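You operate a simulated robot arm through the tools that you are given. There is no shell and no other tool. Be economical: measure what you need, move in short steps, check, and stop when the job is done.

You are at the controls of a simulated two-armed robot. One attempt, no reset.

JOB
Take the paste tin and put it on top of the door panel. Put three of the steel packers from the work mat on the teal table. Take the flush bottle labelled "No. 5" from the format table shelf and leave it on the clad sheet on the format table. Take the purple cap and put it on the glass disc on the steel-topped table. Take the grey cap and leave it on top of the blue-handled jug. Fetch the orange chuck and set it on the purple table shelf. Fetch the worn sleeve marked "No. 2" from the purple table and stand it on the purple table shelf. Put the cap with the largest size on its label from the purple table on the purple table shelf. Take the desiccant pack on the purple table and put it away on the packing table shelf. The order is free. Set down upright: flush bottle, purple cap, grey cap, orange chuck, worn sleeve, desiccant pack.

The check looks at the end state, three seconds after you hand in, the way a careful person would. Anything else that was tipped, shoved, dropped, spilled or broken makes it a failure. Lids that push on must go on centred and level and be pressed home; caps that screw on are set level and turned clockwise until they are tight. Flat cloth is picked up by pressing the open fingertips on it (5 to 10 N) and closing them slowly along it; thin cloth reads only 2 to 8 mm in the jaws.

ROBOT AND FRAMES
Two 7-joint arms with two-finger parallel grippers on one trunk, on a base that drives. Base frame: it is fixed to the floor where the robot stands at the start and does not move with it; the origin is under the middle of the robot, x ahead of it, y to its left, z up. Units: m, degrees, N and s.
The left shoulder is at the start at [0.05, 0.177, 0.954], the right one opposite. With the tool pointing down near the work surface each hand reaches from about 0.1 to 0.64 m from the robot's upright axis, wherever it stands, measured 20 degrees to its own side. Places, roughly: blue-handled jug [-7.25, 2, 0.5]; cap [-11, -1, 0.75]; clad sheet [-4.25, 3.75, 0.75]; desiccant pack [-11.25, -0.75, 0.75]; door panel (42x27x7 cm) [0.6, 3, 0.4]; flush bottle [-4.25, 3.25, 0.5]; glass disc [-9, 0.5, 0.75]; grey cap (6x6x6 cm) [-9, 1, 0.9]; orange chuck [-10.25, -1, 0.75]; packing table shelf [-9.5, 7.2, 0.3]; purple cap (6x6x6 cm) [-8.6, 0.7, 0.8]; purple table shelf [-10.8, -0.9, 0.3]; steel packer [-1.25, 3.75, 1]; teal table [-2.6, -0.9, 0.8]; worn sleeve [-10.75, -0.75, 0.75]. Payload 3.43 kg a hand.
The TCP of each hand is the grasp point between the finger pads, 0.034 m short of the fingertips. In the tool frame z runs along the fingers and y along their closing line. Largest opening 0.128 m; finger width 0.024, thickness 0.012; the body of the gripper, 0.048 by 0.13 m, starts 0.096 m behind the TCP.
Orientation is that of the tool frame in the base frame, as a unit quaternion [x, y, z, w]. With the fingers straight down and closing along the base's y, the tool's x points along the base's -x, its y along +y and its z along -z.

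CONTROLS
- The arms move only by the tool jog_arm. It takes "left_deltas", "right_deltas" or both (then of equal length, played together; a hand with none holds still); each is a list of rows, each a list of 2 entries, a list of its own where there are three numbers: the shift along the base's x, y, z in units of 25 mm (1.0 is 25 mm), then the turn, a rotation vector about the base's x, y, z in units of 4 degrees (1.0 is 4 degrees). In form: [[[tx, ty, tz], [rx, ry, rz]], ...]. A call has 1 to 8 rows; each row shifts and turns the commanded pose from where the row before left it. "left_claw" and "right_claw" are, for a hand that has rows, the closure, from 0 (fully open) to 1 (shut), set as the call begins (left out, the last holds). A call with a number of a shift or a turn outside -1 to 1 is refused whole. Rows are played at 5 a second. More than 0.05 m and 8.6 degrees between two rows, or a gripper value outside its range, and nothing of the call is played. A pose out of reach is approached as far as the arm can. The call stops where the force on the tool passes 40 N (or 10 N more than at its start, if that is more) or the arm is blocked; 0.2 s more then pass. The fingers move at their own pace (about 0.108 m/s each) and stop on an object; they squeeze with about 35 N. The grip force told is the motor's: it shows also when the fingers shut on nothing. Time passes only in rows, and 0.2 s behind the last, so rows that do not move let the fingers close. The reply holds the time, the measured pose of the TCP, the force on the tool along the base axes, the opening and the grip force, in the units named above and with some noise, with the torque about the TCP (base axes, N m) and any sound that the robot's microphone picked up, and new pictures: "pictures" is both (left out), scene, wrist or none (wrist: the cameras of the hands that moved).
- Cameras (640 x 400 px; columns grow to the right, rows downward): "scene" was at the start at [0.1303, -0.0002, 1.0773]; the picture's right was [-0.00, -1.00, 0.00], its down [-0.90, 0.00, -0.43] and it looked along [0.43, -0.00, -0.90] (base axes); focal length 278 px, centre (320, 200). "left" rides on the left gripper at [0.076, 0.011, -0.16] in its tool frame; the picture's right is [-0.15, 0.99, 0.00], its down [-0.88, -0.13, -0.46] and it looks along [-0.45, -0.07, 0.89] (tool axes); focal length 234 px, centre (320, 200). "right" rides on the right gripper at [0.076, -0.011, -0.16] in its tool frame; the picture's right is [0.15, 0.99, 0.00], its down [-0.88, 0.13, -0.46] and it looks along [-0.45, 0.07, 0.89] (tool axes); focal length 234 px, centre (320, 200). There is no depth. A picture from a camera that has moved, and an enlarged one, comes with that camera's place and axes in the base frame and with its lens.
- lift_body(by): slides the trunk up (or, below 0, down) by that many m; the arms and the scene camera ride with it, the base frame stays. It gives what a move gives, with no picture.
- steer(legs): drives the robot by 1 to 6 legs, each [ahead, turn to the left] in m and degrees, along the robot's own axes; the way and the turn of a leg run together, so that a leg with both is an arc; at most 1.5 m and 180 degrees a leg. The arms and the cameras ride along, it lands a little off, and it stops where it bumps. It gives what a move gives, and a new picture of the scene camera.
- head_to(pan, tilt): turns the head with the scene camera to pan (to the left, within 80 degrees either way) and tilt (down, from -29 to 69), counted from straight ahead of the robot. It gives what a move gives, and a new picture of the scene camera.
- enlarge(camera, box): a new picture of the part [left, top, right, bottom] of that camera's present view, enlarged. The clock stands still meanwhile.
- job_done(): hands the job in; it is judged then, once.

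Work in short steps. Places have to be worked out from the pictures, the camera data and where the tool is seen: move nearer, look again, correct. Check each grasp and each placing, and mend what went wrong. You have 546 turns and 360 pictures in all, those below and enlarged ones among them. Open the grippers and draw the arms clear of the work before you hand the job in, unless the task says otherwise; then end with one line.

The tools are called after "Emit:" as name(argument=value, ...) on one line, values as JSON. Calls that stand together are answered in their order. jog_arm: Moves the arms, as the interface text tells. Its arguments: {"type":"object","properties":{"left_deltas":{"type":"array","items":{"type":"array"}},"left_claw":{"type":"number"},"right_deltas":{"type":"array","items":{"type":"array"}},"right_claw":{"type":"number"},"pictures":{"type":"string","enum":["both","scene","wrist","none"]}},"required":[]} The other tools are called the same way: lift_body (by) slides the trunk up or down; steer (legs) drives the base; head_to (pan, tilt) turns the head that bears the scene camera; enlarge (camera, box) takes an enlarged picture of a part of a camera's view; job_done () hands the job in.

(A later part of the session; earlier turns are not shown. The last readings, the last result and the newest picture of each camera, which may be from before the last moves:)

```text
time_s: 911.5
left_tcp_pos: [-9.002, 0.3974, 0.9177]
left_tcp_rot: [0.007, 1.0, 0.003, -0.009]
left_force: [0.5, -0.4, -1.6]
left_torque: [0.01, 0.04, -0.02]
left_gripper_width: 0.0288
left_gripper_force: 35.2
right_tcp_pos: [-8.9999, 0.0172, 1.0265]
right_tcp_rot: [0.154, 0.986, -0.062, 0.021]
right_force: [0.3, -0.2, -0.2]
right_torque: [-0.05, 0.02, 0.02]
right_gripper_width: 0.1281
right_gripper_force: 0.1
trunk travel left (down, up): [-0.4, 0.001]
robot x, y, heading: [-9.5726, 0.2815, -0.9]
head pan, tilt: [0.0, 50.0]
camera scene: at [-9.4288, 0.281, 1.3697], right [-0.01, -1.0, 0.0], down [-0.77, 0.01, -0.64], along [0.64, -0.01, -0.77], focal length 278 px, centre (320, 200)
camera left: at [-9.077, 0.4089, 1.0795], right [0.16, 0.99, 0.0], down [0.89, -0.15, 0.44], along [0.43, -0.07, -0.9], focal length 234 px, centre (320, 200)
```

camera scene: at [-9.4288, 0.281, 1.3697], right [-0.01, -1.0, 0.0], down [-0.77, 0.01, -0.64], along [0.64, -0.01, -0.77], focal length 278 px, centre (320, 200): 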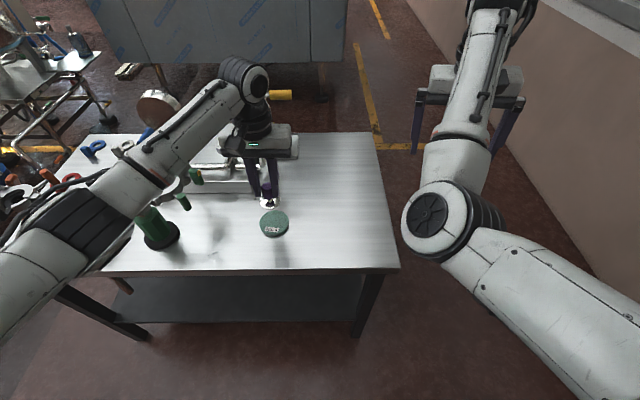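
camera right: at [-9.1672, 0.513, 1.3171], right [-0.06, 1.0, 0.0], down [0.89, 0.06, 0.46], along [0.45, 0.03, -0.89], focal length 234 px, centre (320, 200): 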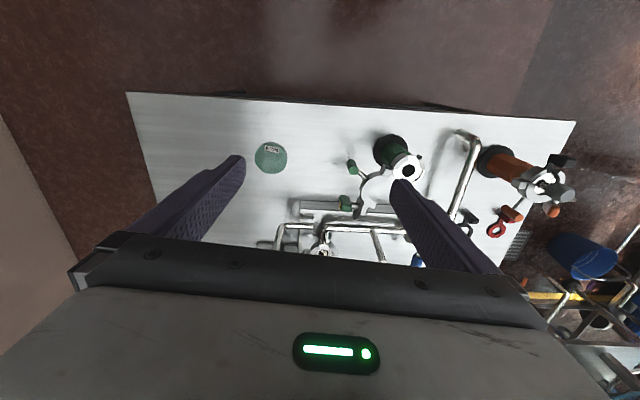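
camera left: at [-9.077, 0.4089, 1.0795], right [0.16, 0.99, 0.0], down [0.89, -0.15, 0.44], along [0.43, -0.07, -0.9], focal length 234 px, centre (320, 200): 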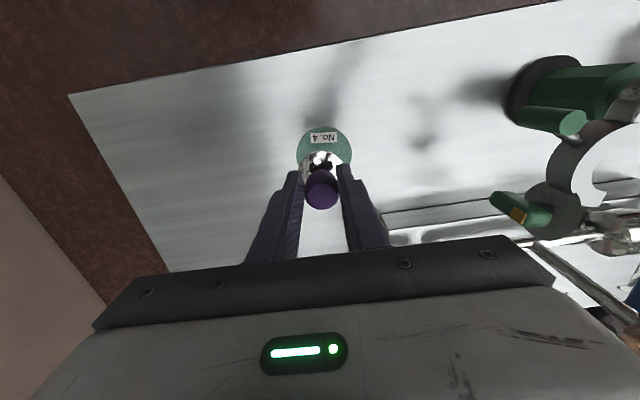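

Disc centre refined to (-8.997, 0.402). I correct and lower to just above.

Emit:
jog_arm(left_deltas=[[[0.2, 0.18, -0.6], [0, 0, 0]], [[0, 0, -1], [0, 0, 0]], [[0, 0, -1], [0, 0, 0]], [[0, 0, -0.5], [0, 0, 0]], [[0, 0, -0.2], [0, 0, 0]]], pictures="wrist")

```text
time_s: 912.7
left_tcp_pos: [-8.9984, 0.4022, 0.8353]
left_tcp_rot: [0.007, 1.0, 0.005, -0.009]
left_force: [0.4, -0.3, -2.1]
left_torque: [-0.01, 0.04, -0.02]
left_gripper_width: 0.0289
left_gripper_force: 35.0
right_tcp_pos: [-8.9999, 0.0179, 1.0264]
right_tcp_rot: [0.154, 0.986, -0.062, 0.022]
right_force: [0.5, 1.0, 0.6]
right_torque: [0.03, -0.01, -0.02]
right_gripper_width: 0.1281
right_gripper_force: 0.0
trunk travel left (down, up): [-0.4, 0.001]
robot x, y, heading: [-9.5733, 0.2813, -0.7]
head pan, tilt: [0.0, 50.0]
camera left: at [-9.0716, 0.4137, 0.9963], right [0.16, 0.99, 0.01], down [0.89, -0.15, 0.44], along [0.43, -0.07, -0.9], focal length 234 px, centre (320, 200)
```

left: 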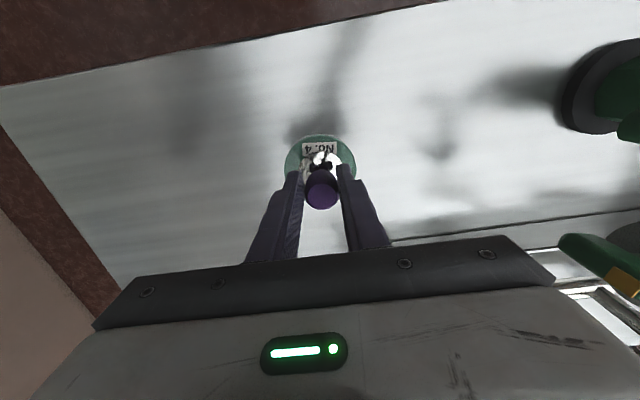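

Emit:
jog_arm(left_deltas=[[[0, 0, -0.2], [0, 0, 0]], [[0, 0, -0.15], [0, 0, 0]], [[0, 0, -0.15], [0, 0, 0]]], pictures="none")

```text
time_s: 913.5
left_tcp_pos: [-8.9974, 0.402, 0.8249]
left_tcp_rot: [0.006, 1.0, 0.004, -0.007]
left_force: [-0.5, 1.3, 5.7]
left_torque: [0.01, 0.13, -0.01]
left_gripper_width: 0.0286
left_gripper_force: 35.2
right_tcp_pos: [-9.0008, 0.0174, 1.0272]
right_tcp_rot: [0.155, 0.986, -0.061, 0.023]
right_force: [0.5, -0.3, -0.2]
right_torque: [0.01, 0.01, -0.04]
right_gripper_width: 0.1279
right_gripper_force: 0.0
trunk travel left (down, up): [-0.4, 0.001]
robot x, y, heading: [-9.5742, 0.2817, -0.6]
head pan, tilt: [0.0, 50.0]
```

Touching with about 7 N. I release and rise.

Emit:
jog_arm(left_deltas=[[[0, 0, 0], [0, 0, 0]], [[0, 0, 0], [0, 0, 0]], [[0, 0, 0.8], [0, 0, 0]], [[0, 0, 1], [0, 0, 0]], [[0, 0, 1], [0, 0, 0]], [[0, 0, 1], [0, 0, 0]], [[0, 0, 1], [0, 0, 0]], [[0, 0, 1], [0, 0, 0]]], left_claw=0.5, pictures="wrist")

```text
time_s: 915.3
left_tcp_pos: [-8.9986, 0.4022, 0.9678]
left_tcp_rot: [0.008, 1.0, 0.003, -0.009]
left_force: [0.7, -0.1, 0.0]
left_torque: [0.0, -0.01, 0.0]
left_gripper_width: 0.0642
left_gripper_force: 0.0
right_tcp_pos: [-8.9993, 0.0175, 1.0269]
right_tcp_rot: [0.155, 0.986, -0.061, 0.022]
right_force: [-1.1, 1.2, -0.5]
right_torque: [-0.04, 0.04, 0.01]
right_gripper_width: 0.1278
right_gripper_force: 0.1
trunk travel left (down, up): [-0.4, 0.001]
robot x, y, heading: [-9.5743, 0.282, -0.6]
head pan, tilt: [0.0, 50.0]
camera left: at [-9.0719, 0.4135, 1.1295], right [0.16, 0.99, 0.0], down [0.89, -0.15, 0.44], along [0.43, -0.07, -0.9], focal length 234 px, centre (320, 200)
```

left: 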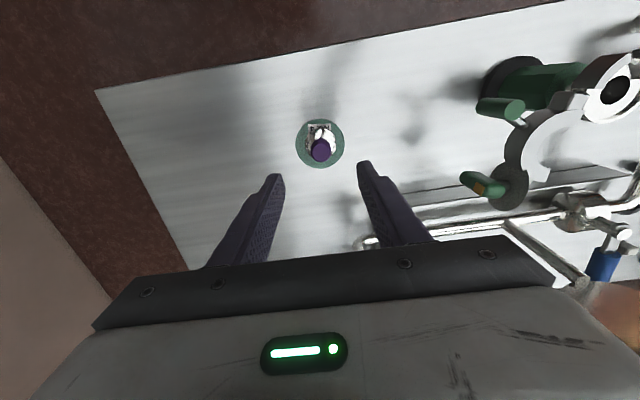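

The purple cap stands centred on the disc. Next is the purple table: I raise the hand, back off, and drive over to face it.

Emit:
jog_arm(left_deltas=[[[0, 0, 1], [0, 0, 0]], [[-0.5, 0, 1], [0, 0, 0]], [[-1, 0, 1], [0, 0, 0]], [[-1, 0, 1], [0, 0, 0]], [[-1, 0, 1], [0, 0, 0]]], left_claw=0, pictures="none")

Emit:
steer(legs=[[-0.2, 0], [0, 180], [0.9, 0], [0, 90]])

Emit:
head_to(pan=0, tilt=35)

```text
time_s: 916.5
left_tcp_pos: [-9.088, 0.4018, 1.0932]
left_tcp_rot: [0.007, 1.0, 0.004, -0.009]
left_force: [-0.2, 0.3, -0.7]
left_torque: [-0.02, -0.01, -0.02]
left_gripper_width: 0.1281
left_gripper_force: 0.0
right_tcp_pos: [-8.9997, 0.0177, 1.0271]
right_tcp_rot: [0.155, 0.986, -0.061, 0.022]
right_force: [-0.4, 0.0, 0.0]
right_torque: [-0.02, 0.01, 0.03]
right_gripper_width: 0.1281
right_gripper_force: 0.0
trunk travel left (down, up): [-0.4, 0.001]
robot x, y, heading: [-9.5737, 0.2817, -0.6]
head pan, tilt: [0.0, 50.0]
```

```text
time_s: 933.6
left_tcp_pos: [-10.5538, -0.2036, 1.0918]
left_tcp_rot: [0.71, 0.704, 0.008, -0.003]
left_force: [0.7, -0.3, 0.7]
left_torque: [-0.01, 0.0, 0.02]
left_gripper_width: 0.128
left_gripper_force: 0.1
right_tcp_pos: [-10.9388, -0.2931, 1.028]
right_tcp_rot: [0.804, 0.592, -0.06, -0.028]
right_force: [0.6, 0.2, -0.4]
right_torque: [-0.02, -0.02, -0.01]
right_gripper_width: 0.1276
right_gripper_force: 0.0
trunk travel left (down, up): [-0.4, 0.001]
robot x, y, heading: [-10.6784, 0.2803, -90.5]
head pan, tilt: [0.0, 50.0]
camera scene: at [-10.6793, 0.1365, 1.3696], right [-1.0, 0.01, 0.0], down [0.0, 0.77, -0.64], along [0.0, -0.64, -0.77], focal length 278 px, centre (320, 200)
```

scene: 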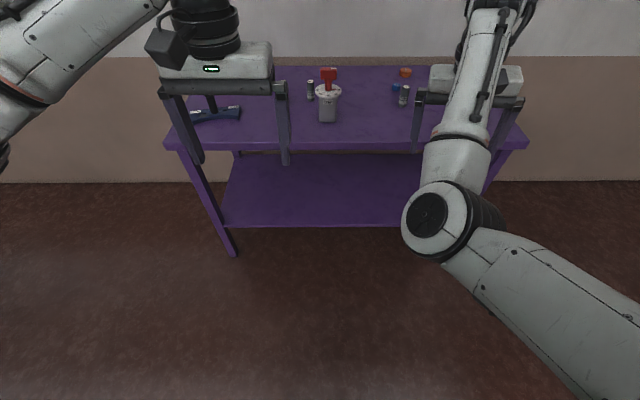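

```text
time_s: 934.4
left_tcp_pos: [-10.5557, -0.2038, 1.0942]
left_tcp_rot: [0.71, 0.704, 0.008, -0.004]
left_force: [-0.6, -0.1, -0.8]
left_torque: [0.01, 0.01, -0.03]
left_gripper_width: 0.1281
left_gripper_force: 0.2
right_tcp_pos: [-10.9394, -0.2929, 1.0266]
right_tcp_rot: [0.805, 0.59, -0.06, -0.027]
right_force: [-0.5, 1.3, 0.5]
right_torque: [0.0, -0.02, -0.02]
right_gripper_width: 0.128
right_gripper_force: 0.0
trunk travel left (down, up): [-0.4, 0.001]
robot x, y, heading: [-10.6766, 0.2851, -90.3]
head pan, tilt: [0.0, 35.0]
camera scene: at [-10.6796, 0.1256, 1.3913], right [-1.0, 0.01, 0.0], down [0.0, 0.57, -0.82], along [0.0, -0.82, -0.57], focal length 278 px, centre (320, 200)
```

scene: 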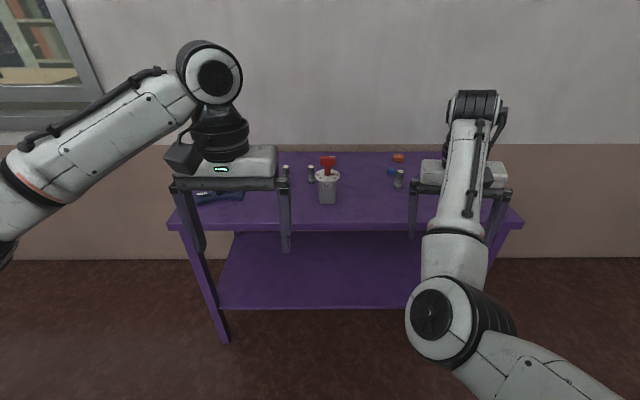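

The table spans x -11.4…-10.14, front edge y≈-0.63. I zoom in and also move the left hand aside.

Emit:
jog_arm(left_deltas=[[[0.5, 0.8, 1], [0, 0, 0]], [[0.5, 0.8, 1], [0, 0, 0]], [[0.5, 0.8, 1], [0, 0, 0]], [[0.5, 0.8, 1], [0, 0, 0]], [[0.5, 0.5, 1], [0, 0, 0]]], pictures="none")

Emit:
enlarge(camera="scene", box=[160, 130, 350, 240])

Emit:
enlarge(camera="scene", box=[340, 130, 530, 240])

```text
time_s: 935.6
left_tcp_pos: [-10.4924, -0.1111, 1.2207]
left_tcp_rot: [0.71, 0.704, 0.01, -0.004]
left_force: [0.0, 0.5, -0.1]
left_torque: [-0.01, -0.02, 0.01]
left_gripper_width: 0.128
left_gripper_force: 0.2
right_tcp_pos: [-10.9383, -0.2926, 1.027]
right_tcp_rot: [0.804, 0.591, -0.06, -0.027]
right_force: [0.6, 0.3, -0.3]
right_torque: [-0.05, 0.01, 0.01]
right_gripper_width: 0.1281
right_gripper_force: 0.1
trunk travel left (down, up): [-0.4, 0.001]
robot x, y, heading: [-10.6782, 0.2837, -90.2]
head pan, tilt: [0.0, 35.0]
```

```text
3.37 times, centred on (255, 185) of scene
camera zoom: at [-10.6795, 0.1262, 1.3915], right [-1.0, 0.01, 0.0], down [0.0, 0.57, -0.82], along [0.0, -0.82, -0.57], focal length 936 px, centre (539, 250)
```

zoom: 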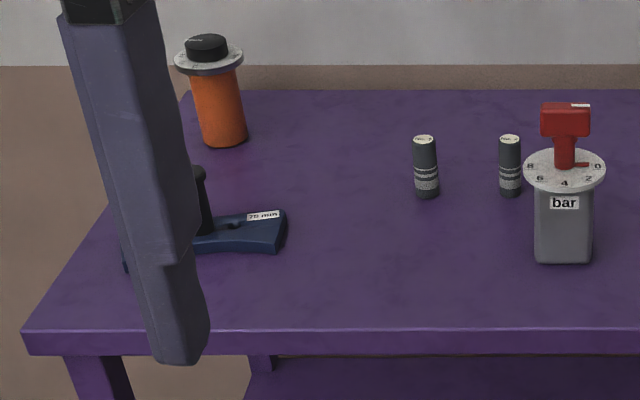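

```text
3.37 times, centred on (435, 185) of scene
camera zoom: at [-10.6795, 0.1262, 1.3915], right [-1.0, 0.01, 0.0], down [0.0, 0.57, -0.82], along [0.0, -0.82, -0.57], focal length 936 px, centre (-67, 250)
```

zoom: 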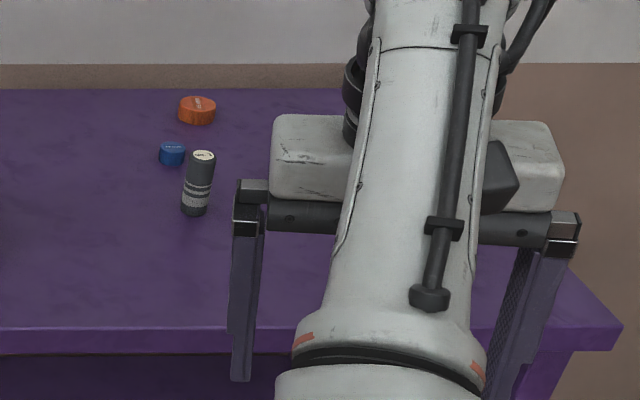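

Orange chuck at left back (≈(-10.22, -1.07)), several dark sleeves and flat caps to the right. I drive closer to read the labels from above.

Emit:
steer(legs=[[0.45, 0]])

Emit:
head_to(pan=0, tilt=48)

Emit:
enlarge(camera="scene", box=[180, 80, 460, 250])

```text
time_s: 938.3
left_tcp_pos: [-10.4974, -0.5619, 1.219]
left_tcp_rot: [0.71, 0.704, 0.008, -0.004]
left_force: [0.6, -0.2, 0.2]
left_torque: [0.01, -0.02, 0.0]
left_gripper_width: 0.1281
left_gripper_force: 0.0
right_tcp_pos: [-10.9428, -0.7432, 1.0256]
right_tcp_rot: [0.805, 0.59, -0.06, -0.027]
right_force: [0.4, -0.6, -0.4]
right_torque: [-0.05, -0.01, 0.0]
right_gripper_width: 0.128
right_gripper_force: 0.0
trunk travel left (down, up): [-0.4, 0.001]
robot x, y, heading: [-10.677, -0.1627, -90.5]
head pan, tilt: [0.0, 35.0]
camera scene: at [-10.6827, -0.3243, 1.3913], right [-1.0, 0.01, 0.0], down [0.0, 0.57, -0.82], along [-0.01, -0.82, -0.57], focal length 278 px, centre (320, 200)
```

scene: 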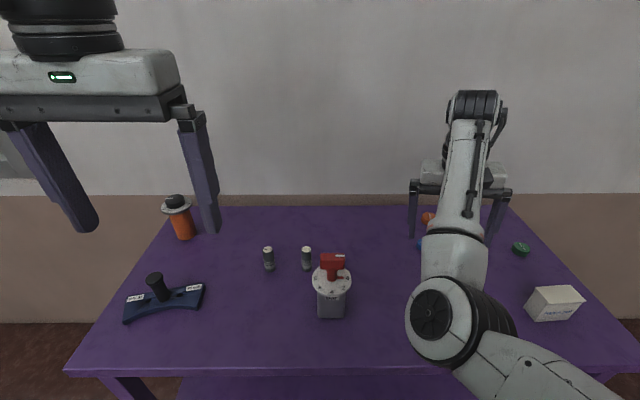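

```text
time_s: 939.1
left_tcp_pos: [-10.4964, -0.5619, 1.2174]
left_tcp_rot: [0.71, 0.704, 0.009, -0.004]
left_force: [-0.1, -0.6, 0.2]
left_torque: [0.04, -0.01, 0.01]
left_gripper_width: 0.1278
left_gripper_force: 0.1
right_tcp_pos: [-10.9425, -0.7413, 1.026]
right_tcp_rot: [0.804, 0.59, -0.06, -0.027]
right_force: [-0.1, 0.1, 0.0]
right_torque: [0.01, -0.02, -0.04]
right_gripper_width: 0.1282
right_gripper_force: 0.0
trunk travel left (down, up): [-0.4, 0.001]
robot x, y, heading: [-10.6802, -0.1657, -90.4]
head pan, tilt: [0.0, 48.0]
camera scene: at [-10.6826, -0.3144, 1.3725], right [-1.0, 0.01, 0.0], down [0.01, 0.74, -0.67], along [0.0, -0.67, -0.74], focal length 278 px, centre (320, 200)
```

scene: 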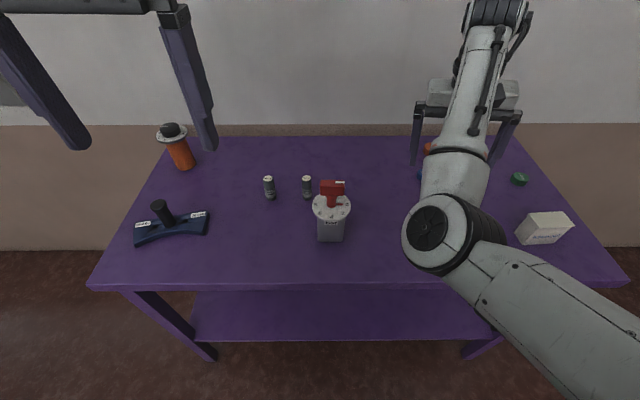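

```text
2.29 times, centred on (320, 165) of scene
camera zoom: at [-10.6826, -0.3144, 1.3725], right [-1.0, 0.01, 0.0], down [0.01, 0.74, -0.67], along [0.0, -0.67, -0.74], focal length 635 px, centre (320, 280)
```

zoom: 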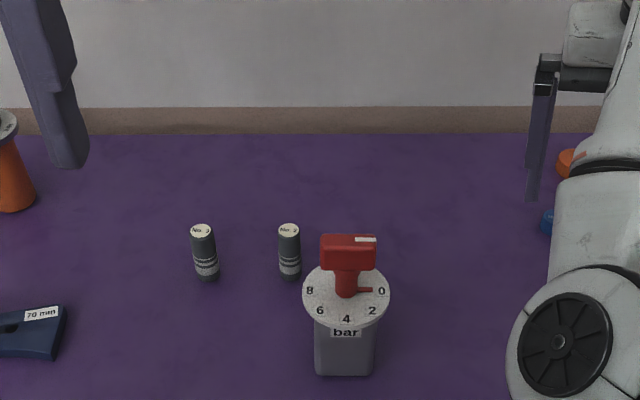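

The white box at right should be the desiccant pack; a green cap lies behind it. I zoom in on the sleeve tops and the box.

Emit:
enlarge(camera="scene", box=[255, 170, 325, 205])

Emit:
enlarge(camera="scene", box=[490, 160, 600, 255])

```text
9.14 times, centred on (290, 188) of scene
camera zoom: at [-10.6826, -0.3144, 1.3725], right [-1.0, 0.01, 0.0], down [0.01, 0.74, -0.67], along [0.0, -0.67, -0.74], focal length 2540 px, centre (594, 314)
```

zoom: 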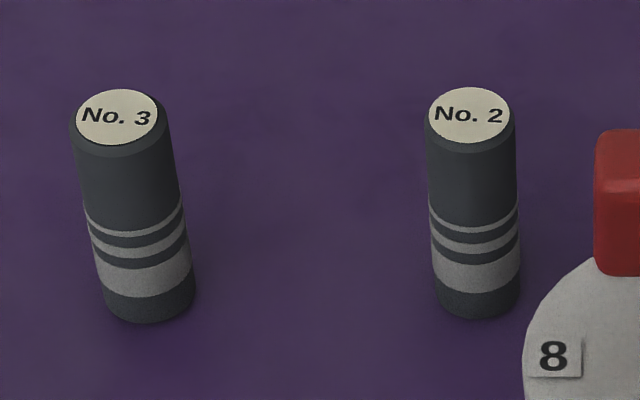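

```text
4.21 times, centred on (545, 208) of scene
camera zoom: at [-10.6826, -0.3144, 1.3725], right [-1.0, 0.01, 0.0], down [0.01, 0.74, -0.67], along [0.0, -0.67, -0.74], focal length 1170 px, centre (-627, 168)
```

zoom: 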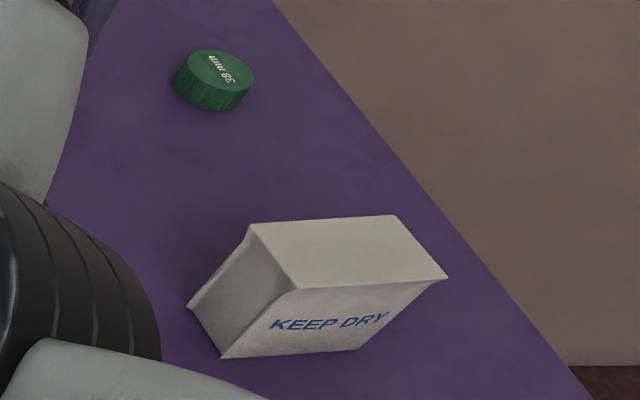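

The second sleeve is No. 2 (≈(-10.644, -0.88)); the green cap reads 38 mm. I shift west to read the other caps and see the rest.

Emit:
steer(legs=[[-0.3, 0], [0, -90], [0.42, 0], [0, 90], [0.3, 0]])

Emit:
enlarge(camera="scene", box=[200, 80, 440, 250])

```text
time_s: 952.6
left_tcp_pos: [-10.9151, -0.5616, 1.2183]
left_tcp_rot: [0.71, 0.704, 0.009, -0.004]
left_force: [-0.2, -0.9, -0.3]
left_torque: [-0.03, -0.01, 0.01]
left_gripper_width: 0.1281
left_gripper_force: 0.0
right_tcp_pos: [-11.3628, -0.7408, 1.0268]
right_tcp_rot: [0.804, 0.591, -0.06, -0.027]
right_force: [-0.2, -0.7, 0.1]
right_torque: [-0.01, -0.03, -0.01]
right_gripper_width: 0.1281
right_gripper_force: 0.1
trunk travel left (down, up): [-0.4, 0.001]
robot x, y, heading: [-11.1019, -0.1645, -90.4]
head pan, tilt: [0.0, 48.0]
camera scene: at [-11.1028, -0.3143, 1.3723], right [-1.0, 0.01, 0.0], down [0.0, 0.74, -0.67], along [0.0, -0.67, -0.74], focal length 278 px, centre (320, 200)
```

scene: 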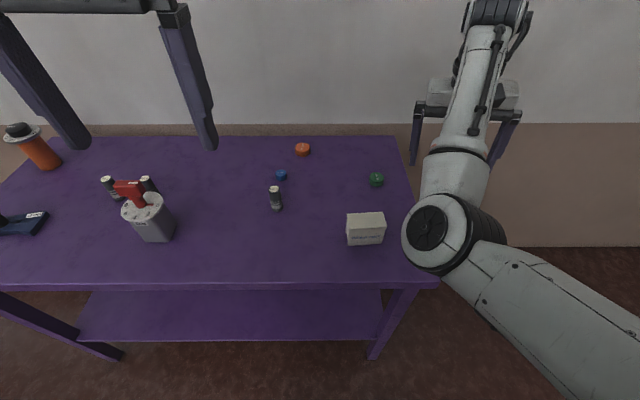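

```text
2.35 times, centred on (320, 165) of scene
camera zoom: at [-11.1028, -0.3143, 1.3723], right [-1.0, 0.01, 0.0], down [0.0, 0.74, -0.67], along [0.0, -0.67, -0.74], focal length 654 px, centre (320, 282)
```

zoom: 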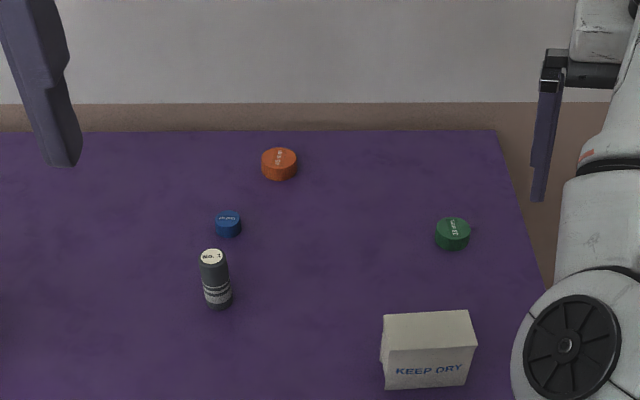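

Emit:
enlarge(camera="scene", box=[265, 135, 325, 190])

Emit:
enlarge(camera="scene", box=[335, 160, 405, 255])

```text
7.27 times, centred on (295, 162) of scene
camera zoom: at [-11.1028, -0.3143, 1.3723], right [-1.0, 0.01, 0.0], down [0.0, 0.74, -0.67], along [0.0, -0.67, -0.74], focal length 2020 px, centre (502, 473)
```

zoom: 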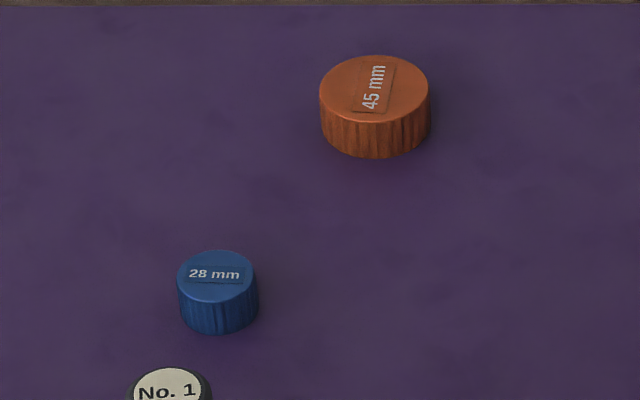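

```text
4.21 times, centred on (370, 208) of scene
camera zoom: at [-11.1028, -0.3143, 1.3723], right [-1.0, 0.01, 0.0], down [0.0, 0.74, -0.67], along [0.0, -0.67, -0.74], focal length 1170 px, centre (110, 168)
```

zoom: 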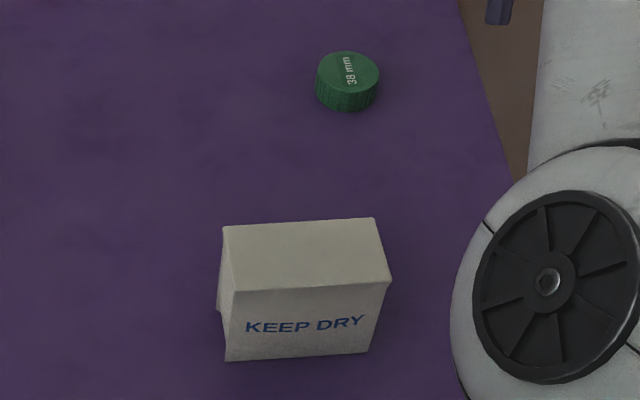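

Sizes read 45, 38 and 28 mm: the orange 45 mm cap (≈(-11.04, -1.10)) goes to the shelf. For that I need the right arm compact, so I back off and try to free it near the midline.

Emit:
steer(legs=[[-0.5, 0]])

Emit:
jog_arm(right_deltas=[[[0.8, -0.2, -0.5], [0, 0, 0.3]], [[0.8, -0.2, -0.5], [0, 0, 0.3]], [[0.8, -0.2, -0.5], [0, 0, 0.3]], [[0.8, 0, -0.5], [0, 0, 0.3]], [[0.8, 0, -0.5], [0, 0, 0.3]], [[0.4, 0, -0.5], [0, 0, 0.3]]], pictures="none")

```text
time_s: 955.6
left_tcp_pos: [-10.9133, -0.0581, 1.2185]
left_tcp_rot: [0.712, 0.702, 0.009, -0.003]
left_force: [0.8, -0.3, 0.7]
left_torque: [-0.02, -0.02, 0.04]
left_gripper_width: 0.1279
left_gripper_force: 0.1
right_tcp_pos: [-11.361, -0.2372, 1.0282]
right_tcp_rot: [0.806, 0.588, -0.061, -0.027]
right_force: [-0.3, -0.1, 0.8]
right_torque: [0.0, 0.0, -0.01]
right_gripper_width: 0.1281
right_gripper_force: 0.0
trunk travel left (down, up): [-0.4, 0.001]
robot x, y, heading: [-11.0966, 0.3399, -90.5]
head pan, tilt: [0.0, 48.0]
camera scene: at [-11.099, 0.1898, 1.3725], right [-1.0, 0.01, 0.0], down [0.01, 0.74, -0.67], along [-0.01, -0.67, -0.74], focal length 278 px, centre (320, 200)
```

scene: 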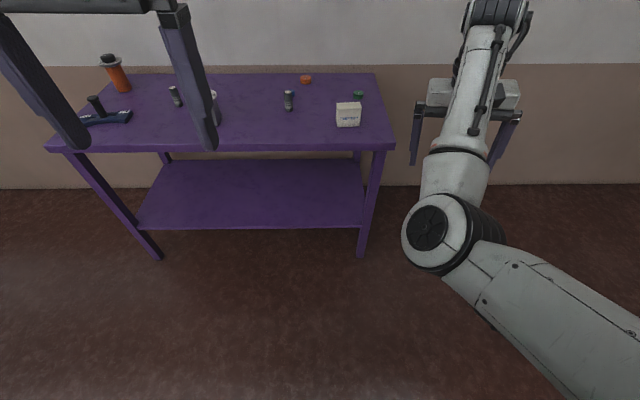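

```text
time_s: 957.2
left_tcp_pos: [-10.9141, -0.058, 1.2192]
left_tcp_rot: [0.712, 0.702, 0.01, -0.004]
left_force: [0.2, 0.1, 0.2]
left_torque: [0.02, 0.0, -0.01]
left_gripper_width: 0.1281
left_gripper_force: 0.1
right_tcp_pos: [-11.2992, -0.2628, 0.9618]
right_tcp_rot: [0.789, 0.609, -0.081, -0.028]
right_force: [0.0, -0.6, -0.2]
right_torque: [0.0, 0.02, 0.0]
right_gripper_width: 0.1282
right_gripper_force: 0.0
trunk travel left (down, up): [-0.4, 0.001]
robot x, y, heading: [-11.0951, 0.3364, -90.9]
head pan, tilt: [0.0, 48.0]
stopped in row 6 (right hand): the arm was blocked; the commanded pose is now the measured one
```

The elbow jams against the body. I repeat the stretch-out that had unwound it, then come in the way that worked for the left arm.

Emit:
jog_arm(right_deltas=[[[-0.9, -0.3, -0.6], [0, 0, 0]], [[-0.9, -0.3, -0.7], [0, 0, 0]], [[-0.9, -0.3, -0.8], [0, 0, 0]], [[-0.9, -0.3, -0.8], [0, 0, 0]], [[-0.9, -0.3, -0.8], [0, 0, 0]], [[-0.9, -0.3, -0.8], [0, 0, 0]], [[-0.5, -0.3, -0.8], [0, 0, 0]], [[0, -0.3, -0.8], [0, 0, 0]]], pictures="scene")

```text
time_s: 959.0
left_tcp_pos: [-10.9144, -0.0586, 1.2189]
left_tcp_rot: [0.712, 0.702, 0.01, -0.003]
left_force: [0.3, -0.1, 0.0]
left_torque: [0.0, -0.05, 0.01]
left_gripper_width: 0.1279
left_gripper_force: 0.1
right_tcp_pos: [-11.4407, -0.3047, 0.8217]
right_tcp_rot: [0.787, 0.611, -0.081, -0.027]
right_force: [-0.2, -0.3, 0.6]
right_torque: [0.0, 0.02, -0.03]
right_gripper_width: 0.128
right_gripper_force: 0.1
right hand out of reach, approached as far as the arm can: row 7, 8
trunk travel left (down, up): [-0.4, 0.001]
robot x, y, heading: [-11.0965, 0.3345, -90.9]
head pan, tilt: [0.0, 48.0]
camera scene: at [-11.0989, 0.1894, 1.3724], right [-1.0, 0.01, 0.0], down [0.01, 0.74, -0.67], along [-0.01, -0.67, -0.74], focal length 278 px, centre (320, 200)
```

scene: 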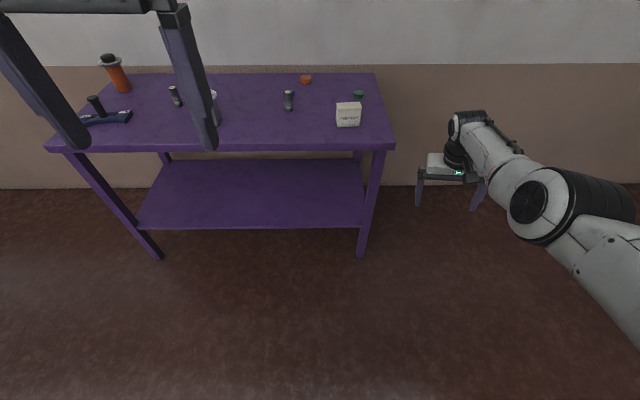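

The elbow is outside now. I move inward while correcting the orientation.

Emit:
jog_arm(right_deltas=[[[0.8, 0, 0], [0.15, -0.3, 0.45]], [[0.8, 0, 0], [0.15, -0.3, 0.45]], [[0.8, 0, 0], [0.15, -0.3, 0.45]], [[0.8, 0, 0.2], [0.15, -0.3, 0.45]], [[0.8, 0, 0.4], [0.15, -0.3, 0.45]], [[0.8, 0, 0.4], [0.15, -0.3, 0.45]], [[0.8, 0, 0.4], [0.1, -0.2, 0.45]], [[0.8, 0, 0.4], [0.1, -0.2, 0.4]]], pictures="none")

Emit:
jog_arm(right_deltas=[[[0, 0.6, 0.4], [0, 0, 0]], [[0, 0.6, 0.4], [0, 0, 0]], [[0, 0.6, 0.4], [0, 0, 0]], [[0, 0.6, 0.4], [0, 0, 0]]], pictures="scene")

```text
time_s: 960.8
left_tcp_pos: [-10.9139, -0.0587, 1.2187]
left_tcp_rot: [0.712, 0.702, 0.009, -0.004]
left_force: [0.1, 0.9, 0.3]
left_torque: [0.0, 0.04, 0.03]
left_gripper_width: 0.1279
left_gripper_force: 0.0
right_tcp_pos: [-11.2815, -0.3024, 0.868]
right_tcp_rot: [0.708, 0.706, 0.001, -0.001]
right_force: [0.9, 0.3, 0.0]
right_torque: [0.01, 0.05, 0.01]
right_gripper_width: 0.128
right_gripper_force: 0.0
trunk travel left (down, up): [-0.4, 0.001]
robot x, y, heading: [-11.0935, 0.3402, -90.6]
head pan, tilt: [0.0, 48.0]
```

```text
time_s: 961.8
left_tcp_pos: [-10.9134, -0.0588, 1.2189]
left_tcp_rot: [0.712, 0.702, 0.009, -0.004]
left_force: [-0.8, -0.1, 0.0]
left_torque: [0.03, 0.0, -0.01]
left_gripper_width: 0.1279
left_gripper_force: 0.1
right_tcp_pos: [-11.2761, -0.3066, 0.8921]
right_tcp_rot: [0.708, 0.707, 0.001, -0.002]
right_force: [0.3, 0.2, 0.5]
right_torque: [-0.01, -0.05, 0.0]
right_gripper_width: 0.1282
right_gripper_force: 0.1
right hand out of reach, approached as far as the arm can: row 1, 2, 3, 4
trunk travel left (down, up): [-0.4, 0.001]
robot x, y, heading: [-11.094, 0.3373, -90.9]
head pan, tilt: [0.0, 48.0]
camera scene: at [-11.0991, 0.1893, 1.3724], right [-1.0, 0.01, 0.0], down [0.01, 0.74, -0.67], along [-0.01, -0.67, -0.74], focal length 278 px, centre (320, 200)
```

scene: 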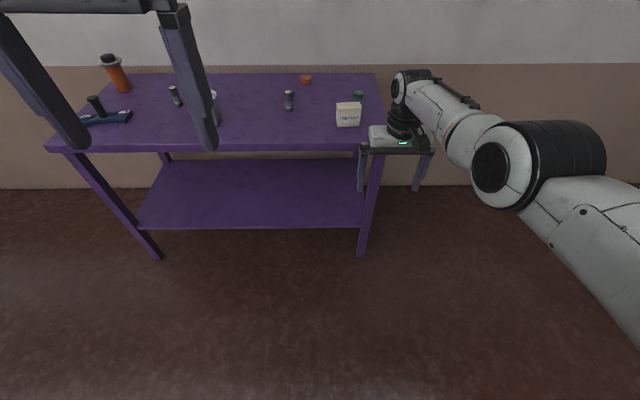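

Clean orientation, elbow out. A bit further inward, then pull back.

Emit:
jog_arm(right_deltas=[[[0.8, 0, 0], [0, 0, 0]], [[0.8, 0, 0], [0, 0, 0]], [[0.8, 0, 0], [0, 0, 0]], [[0.8, 0, 0], [0, 0, 0]], [[0, 0.6, 0.2], [0, 0, 0]], [[0, 0.6, 0.2], [0, 0, 0]], [[0, 0.6, 0.2], [0, 0, 0]], [[0, 0.6, 0.2], [0, 0, 0]]], pictures="none")

```text
time_s: 963.6
left_tcp_pos: [-10.9149, -0.0591, 1.2185]
left_tcp_rot: [0.712, 0.702, 0.008, -0.004]
left_force: [-0.6, -0.5, -0.7]
left_torque: [0.01, 0.01, 0.02]
left_gripper_width: 0.1279
left_gripper_force: 0.0
right_tcp_pos: [-11.1917, -0.2925, 0.8996]
right_tcp_rot: [0.708, 0.706, 0.001, -0.003]
right_force: [-0.1, -1.0, -0.2]
right_torque: [0.03, 0.01, -0.02]
right_gripper_width: 0.1279
right_gripper_force: 0.0
right hand out of reach, approached as far as the arm can: row 2, 3, 4, 5, 6, 7, 8
trunk travel left (down, up): [-0.4, 0.001]
robot x, y, heading: [-11.0941, 0.3371, -90.7]
head pan, tilt: [0.0, 48.0]
```

I leave the right arm outstretched to its side instead, raised above table objects, and do the rest with the left hand.

Emit:
jog_arm(right_deltas=[[[-1, 0, 0.3], [0, 0, 0]], [[-1, 0, 0.3], [0, 0, 0]], [[-1, 0, 0.3], [0, 0, 0]], [[-1, 0, 0.4], [0, 0, 0]], [[-1, 0, 0.5], [0, 0, 0]], [[-1, 0, 0.6], [0, 0, 0]], [[-1, 0, 0.8], [0, 0, 0]], [[-1, 0, 0.8], [0, 0, 0]]], right_claw=0.6, pictures="none")

Emit:
jog_arm(right_deltas=[[[-1, 0.2, 0.8], [0, 0, 0]], [[-1, 0.2, 0.8], [0, 0, 0]], [[-1, 0.3, 0.8], [0, 0, 0]], [[-1, 0.3, 0.8], [0, 0, 0]], [[0, 0.5, 0.5], [0, 0, 0]]], pictures="none")

```text
time_s: 965.4
left_tcp_pos: [-10.9154, -0.0584, 1.2192]
left_tcp_rot: [0.712, 0.702, 0.009, -0.003]
left_force: [-0.1, 0.0, 0.2]
left_torque: [0.06, 0.03, 0.01]
left_gripper_width: 0.1281
left_gripper_force: 0.0
right_tcp_pos: [-11.3879, -0.3165, 0.9972]
right_tcp_rot: [0.707, 0.707, 0.002, -0.002]
right_force: [-0.4, 0.7, 0.1]
right_torque: [0.0, -0.01, 0.01]
right_gripper_width: 0.0513
right_gripper_force: 0.0
right hand out of reach, approached as far as the arm can: row 1, 2, 3, 4, 5
trunk travel left (down, up): [-0.4, 0.001]
robot x, y, heading: [-11.0953, 0.3383, -90.6]
head pan, tilt: [0.0, 48.0]
```

```text
time_s: 966.6
left_tcp_pos: [-10.9136, -0.0574, 1.2192]
left_tcp_rot: [0.712, 0.702, 0.01, -0.002]
left_force: [0.3, -0.6, -1.4]
left_torque: [0.02, 0.02, -0.01]
left_gripper_width: 0.1282
left_gripper_force: 0.0
right_tcp_pos: [-11.4908, -0.2891, 1.0921]
right_tcp_rot: [0.708, 0.706, 0.003, -0.003]
right_force: [0.8, -0.1, -0.4]
right_torque: [0.0, -0.01, 0.01]
right_gripper_width: 0.0513
right_gripper_force: 0.1
right hand out of reach, approached as far as the arm can: row 3, 5
trunk travel left (down, up): [-0.4, 0.001]
robot x, y, heading: [-11.0953, 0.3389, -90.9]
head pan, tilt: [0.0, 48.0]
```

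Now I tilt the left hand forward 64° for front-on grasping.

Emit:
jog_arm(left_deltas=[[[0, -0.5, -0.6], [-1, 0, 0]], [[0, -0.5, -0.6], [-1, 0, 0]], [[0, -0.5, -0.6], [-1, 0, 0]], [[0, -0.5, -0.6], [-1, 0, 0]], [[0, -0.5, -0.6], [-1, 0, 0]], [[0, -0.5, -0.6], [-1, 0, 0]], [[0, -0.5, -0.6], [-1, 0, 0]], [[0, -0.5, -0.6], [-1, 0, 0]]], pictures="none")

Emit:
jog_arm(left_deltas=[[[0, -0.3, -0.6], [-1, 0, 0]], [[0, -0.3, -0.6], [-1, 0, 0]], [[0, -0.3, -0.6], [-1, 0, 0]], [[0, -0.3, -0.6], [-1, 0, 0]], [[0, -0.3, -0.6], [-1, 0, 0]], [[0, -0.3, -0.6], [-1, 0, 0]], [[0, -0.3, -0.6], [-1, 0, 0]], [[0, -0.3, -0.6], [-1, 0, 0]]], pictures="none")

```text
time_s: 968.4
left_tcp_pos: [-10.9146, -0.1594, 1.0986]
left_tcp_rot: [0.685, 0.677, -0.186, 0.193]
left_force: [0.0, 0.1, -0.1]
left_torque: [0.0, 0.01, -0.03]
left_gripper_width: 0.1282
left_gripper_force: 0.0
right_tcp_pos: [-11.4902, -0.2904, 1.0922]
right_tcp_rot: [0.708, 0.706, 0.002, -0.002]
right_force: [-0.8, 0.4, 0.4]
right_torque: [0.02, 0.02, 0.0]
right_gripper_width: 0.0511
right_gripper_force: 0.0
trunk travel left (down, up): [-0.4, 0.001]
robot x, y, heading: [-11.0963, 0.3407, -90.7]
head pan, tilt: [0.0, 48.0]
```

```text
time_s: 970.2
left_tcp_pos: [-10.9121, -0.2188, 0.9795]
left_tcp_rot: [0.605, 0.6, -0.365, 0.376]
left_force: [0.4, 0.0, 0.2]
left_torque: [-0.01, 0.02, 0.02]
left_gripper_width: 0.1281
left_gripper_force: 0.0
right_tcp_pos: [-11.492, -0.2897, 1.0908]
right_tcp_rot: [0.708, 0.707, 0.002, -0.002]
right_force: [0.9, -0.4, 0.4]
right_torque: [-0.01, 0.0, 0.0]
right_gripper_width: 0.0511
right_gripper_force: 0.1
trunk travel left (down, up): [-0.4, 0.001]
robot x, y, heading: [-11.0959, 0.3334, -90.6]
head pan, tilt: [0.0, 48.0]
```

Tilted at 63°. To reach the orange cap past the sleeve I'll yaw the hand 20° and come in from the west side. I lower the trunk 0.2 m, adjust the hand, and shift the base.

Emit:
lift_body(by=-0.2)

Emit:
jog_arm(left_deltas=[[[0, 0, 0.8], [0, 0, 1]], [[0, 0, 0.8], [0, 0, 1]], [[0, 0, 0.8], [0, 0, 1]], [[0, 0, 0.8], [0, 0, 1]], [[0, 0, 0.8], [0, 0, 1]]], left_claw=0.35, pictures="none")

Emit:
steer(legs=[[0, -89.4], [0.155, 0], [0, 90], [0.5, 0]])

```text
time_s: 972.4
left_tcp_pos: [-10.9139, -0.2186, 0.7787]
left_tcp_rot: [0.606, 0.601, -0.363, 0.375]
left_force: [-0.1, -0.4, -0.7]
left_torque: [-0.01, 0.04, -0.01]
left_gripper_width: 0.128
left_gripper_force: 0.1
right_tcp_pos: [-11.4905, -0.2909, 0.8914]
right_tcp_rot: [0.708, 0.707, 0.002, -0.002]
right_force: [-1.2, 0.0, -0.5]
right_torque: [0.0, 0.01, -0.03]
right_gripper_width: 0.0513
right_gripper_force: 0.1
trunk travel left (down, up): [-0.2, 0.201]
robot x, y, heading: [-11.0965, 0.3402, -90.8]
head pan, tilt: [0.0, 48.0]
```

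```text
time_s: 973.6
left_tcp_pos: [-10.9132, -0.2183, 0.8789]
left_tcp_rot: [0.492, 0.697, -0.293, 0.431]
left_force: [-0.3, 0.2, 0.9]
left_torque: [0.0, -0.01, 0.05]
left_gripper_width: 0.083
left_gripper_force: 0.0
right_tcp_pos: [-11.4912, -0.2901, 0.8907]
right_tcp_rot: [0.708, 0.706, 0.002, -0.002]
right_force: [0.5, 0.0, 0.3]
right_torque: [0.01, 0.01, 0.01]
right_gripper_width: 0.0511
right_gripper_force: 0.1
trunk travel left (down, up): [-0.2, 0.201]
robot x, y, heading: [-11.0958, 0.3401, -90.6]
head pan, tilt: [0.0, 48.0]
```

```text
time_s: 985.1
left_tcp_pos: [-11.0718, -0.7176, 0.8777]
left_tcp_rot: [0.492, 0.696, -0.294, 0.433]
left_force: [0.2, 0.1, -0.1]
left_torque: [-0.01, -0.02, -0.01]
left_gripper_width: 0.0831
left_gripper_force: 0.1
right_tcp_pos: [-11.6504, -0.79, 0.8918]
right_tcp_rot: [0.707, 0.707, 0.003, -0.002]
right_force: [0.5, 0.3, -0.6]
right_torque: [-0.01, -0.01, 0.02]
right_gripper_width: 0.0511
right_gripper_force: 0.0
trunk travel left (down, up): [-0.2, 0.201]
robot x, y, heading: [-11.2586, -0.1635, -90.6]
head pan, tilt: [0.0, 48.0]
camera scene: at [-11.259, -0.3093, 1.1724], right [-1.0, 0.01, 0.0], down [0.01, 0.74, -0.67], along [-0.01, -0.67, -0.74], focal length 278 px, centre (320, 200)
```

scene: 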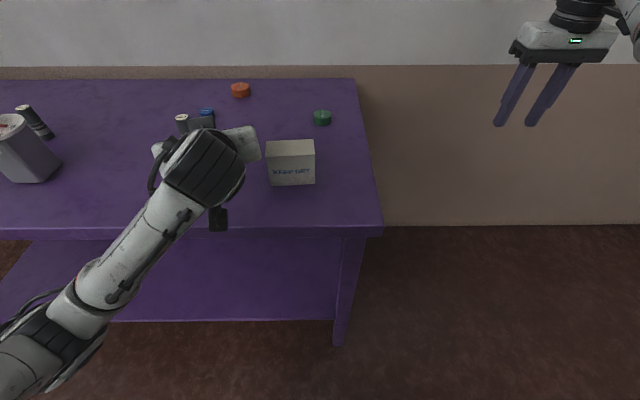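

The cap triangulates to (-11.043, -1.083), top z≈0.79. I close in 7 cm with the base, then extend over the cap at z≈0.92.

Emit:
steer(legs=[[0.075, 0]])

Emit:
jog_arm(left_deltas=[[[0, 0, 0.9], [0, 0, 0]], [[0, 0, 0.8], [0, 0, 0]], [[0.1, -1, 0], [0, 0, 0]], [[0.1, -1, 0], [0, 0, 0]], [[0.1, -1, 0], [0, 0, 0]], [[0.1, -1, 0], [0, 0, 0]], [[0.1, -1, 0], [0, 0, 0]], [[0.1, -1, 0], [0, 0, 0]]], pictures="none")

Emit:
jog_arm(left_deltas=[[[0.1, -1, 0], [0, 0, 0]], [[0.1, -1, 0], [0, 0, 0]], [[0, -1, 0], [0, 0, 0]], [[0, -0.5, 0], [0, 0, 0]]], pictures="wrist")

```text
time_s: 986.2
left_tcp_pos: [-11.0738, -0.7917, 0.8793]
left_tcp_rot: [0.491, 0.697, -0.293, 0.432]
left_force: [-0.3, 0.4, -0.5]
left_torque: [0.02, -0.01, 0.04]
left_gripper_width: 0.0833
left_gripper_force: 0.1
right_tcp_pos: [-11.651, -0.8637, 0.8902]
right_tcp_rot: [0.707, 0.707, 0.002, -0.004]
right_force: [-0.4, 0.5, -0.3]
right_torque: [0.03, -0.03, -0.04]
right_gripper_width: 0.0513
right_gripper_force: 0.0
trunk travel left (down, up): [-0.2, 0.201]
robot x, y, heading: [-11.2546, -0.2343, -90.6]
head pan, tilt: [0.0, 48.0]
camera scene: at [-11.2599, -0.3838, 1.1723], right [-1.0, 0.01, 0.0], down [0.01, 0.74, -0.67], along [-0.01, -0.67, -0.74], focal length 278 px, centre (320, 200)
```

scene: 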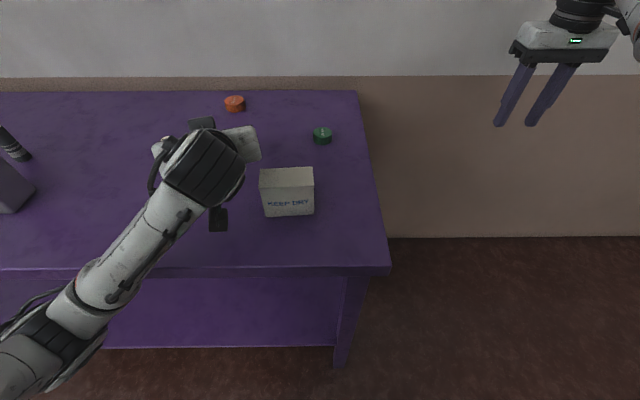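

```text
time_s: 988.0
left_tcp_pos: [-11.0586, -0.9418, 0.9207]
left_tcp_rot: [0.492, 0.697, -0.294, 0.432]
left_force: [0.1, 0.0, -0.2]
left_torque: [0.02, 0.02, -0.01]
left_gripper_width: 0.0831
left_gripper_force: 0.0
right_tcp_pos: [-11.6507, -0.8639, 0.8905]
right_tcp_rot: [0.707, 0.707, 0.001, -0.002]
right_force: [0.5, 0.4, -0.2]
right_torque: [0.01, 0.02, -0.01]
right_gripper_width: 0.0511
right_gripper_force: 0.0
trunk travel left (down, up): [-0.2, 0.201]
robot x, y, heading: [-11.2581, -0.2382, -90.6]
head pan, tilt: [0.0, 48.0]
```

```text
time_s: 989.0
left_tcp_pos: [-11.054, -1.0295, 0.9197]
left_tcp_rot: [0.492, 0.696, -0.294, 0.432]
left_force: [0.0, 0.4, -0.5]
left_torque: [0.01, 0.08, -0.04]
left_gripper_width: 0.0833
left_gripper_force: 0.0
right_tcp_pos: [-11.6511, -0.8644, 0.8901]
right_tcp_rot: [0.707, 0.707, 0.002, -0.001]
right_force: [-0.1, -0.4, 0.0]
right_torque: [-0.04, 0.01, -0.02]
right_gripper_width: 0.0511
right_gripper_force: 0.1
trunk travel left (down, up): [-0.2, 0.201]
robot x, y, heading: [-11.2545, -0.2349, -90.7]
head pan, tilt: [0.0, 48.0]
camera left: at [-11.1053, -0.8591, 0.9254], right [0.95, 0.28, 0.15], down [-0.14, -0.05, 0.99], along [0.28, -0.96, 0.0], focal length 234 px, centre (320, 200)
```

left: 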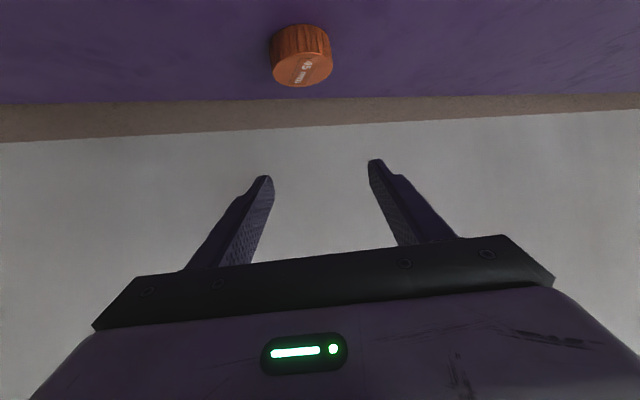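

The cap lies right under the fingertips (≈(-11.045, -1.06)). I lower 7 cm and look once more.

Emit:
jog_arm(left_deltas=[[[0, 0, -0.9], [0, 0, 0]], [[0, 0, -0.9], [0, 0, 0]], [[0, 0, -0.9], [0, 0, 0]]], pictures="wrist")

```text
time_s: 989.8
left_tcp_pos: [-11.0522, -1.0289, 0.8524]
left_tcp_rot: [0.491, 0.697, -0.293, 0.433]
left_force: [0.5, -0.1, 0.7]
left_torque: [-0.03, 0.03, -0.06]
left_gripper_width: 0.0832
left_gripper_force: 0.0
right_tcp_pos: [-11.6503, -0.8635, 0.8905]
right_tcp_rot: [0.707, 0.708, 0.002, -0.001]
right_force: [0.5, -0.2, 0.1]
right_torque: [0.03, -0.01, 0.03]
right_gripper_width: 0.0514
right_gripper_force: 0.0
trunk travel left (down, up): [-0.2, 0.201]
robot x, y, heading: [-11.258, -0.2354, -90.5]
head pan, tilt: [0.0, 48.0]
camera left: at [-11.1046, -0.859, 0.8582], right [0.95, 0.28, 0.15], down [-0.14, -0.04, 0.99], along [0.28, -0.96, 0.0], focal length 234 px, centre (320, 200)
```

left: 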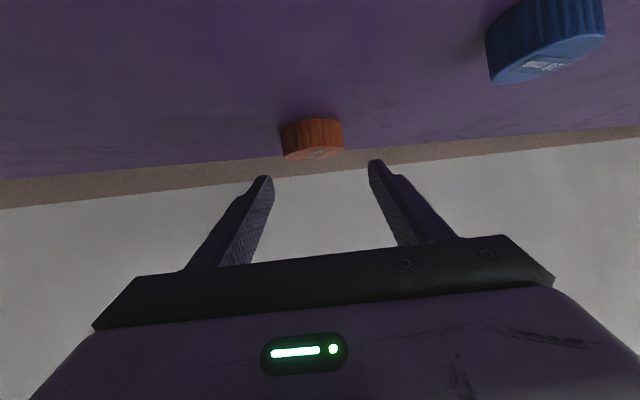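

Two wrist views agree: cap centre (-11.055, -1.033), top z≈0.82, so this table is at z≈0.80. I back 2 cm, lower to TCP 0.826 and close.

Emit:
jog_arm(left_deltas=[[[-0.35, 0.75, 0], [0, 0, 0]], [[0, 0, -0.6], [0, 0, 0]], [[0, 0, -0.35], [0, 0, 0]]], pictures="none")

Emit:
jog_arm(left_deltas=[[[0, 0, 0], [0, 0, 0]], [[0, 0, 0], [0, 0, 0]], [[0, 0, 0], [0, 0, 0]]], left_claw=1, pictures="wrist")

```text
time_s: 990.6
left_tcp_pos: [-11.0619, -1.009, 0.8294]
left_tcp_rot: [0.493, 0.696, -0.294, 0.432]
left_force: [0.5, -0.2, -0.2]
left_torque: [0.02, -0.03, 0.0]
left_gripper_width: 0.0833
left_gripper_force: 0.1
right_tcp_pos: [-11.6502, -0.8634, 0.8912]
right_tcp_rot: [0.707, 0.707, 0.002, -0.002]
right_force: [0.7, 0.4, 0.1]
right_torque: [-0.02, 0.01, 0.01]
right_gripper_width: 0.0513
right_gripper_force: 0.0
trunk travel left (down, up): [-0.2, 0.201]
robot x, y, heading: [-11.2563, -0.2354, -90.5]
head pan, tilt: [0.0, 48.0]
```

```text
time_s: 991.4
left_tcp_pos: [-11.0619, -1.0095, 0.8295]
left_tcp_rot: [0.492, 0.697, -0.293, 0.432]
left_force: [0.1, -1.1, 0.2]
left_torque: [0.0, -0.02, -0.03]
left_gripper_width: 0.044
left_gripper_force: 35.2
right_tcp_pos: [-11.651, -0.8636, 0.8913]
right_tcp_rot: [0.707, 0.707, 0.002, -0.002]
right_force: [0.0, 0.5, 0.0]
right_torque: [0.01, 0.02, -0.02]
right_gripper_width: 0.0513
right_gripper_force: 0.1
trunk travel left (down, up): [-0.2, 0.201]
robot x, y, heading: [-11.2548, -0.2358, -90.6]
head pan, tilt: [0.0, 48.0]
camera left: at [-11.1136, -0.8397, 0.8347], right [0.95, 0.28, 0.15], down [-0.14, -0.04, 0.99], along [0.28, -0.96, 0.0], focal length 234 px, centre (320, 200)
```

left: 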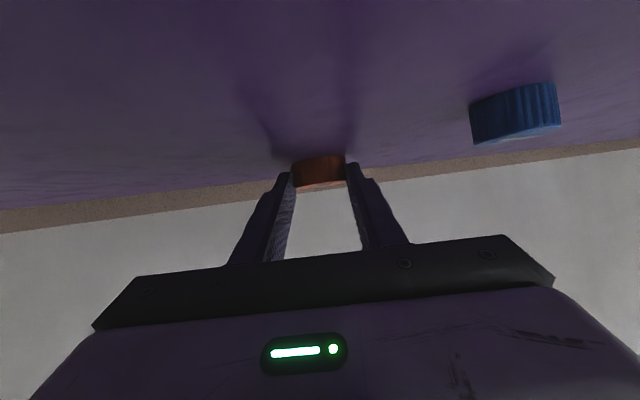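

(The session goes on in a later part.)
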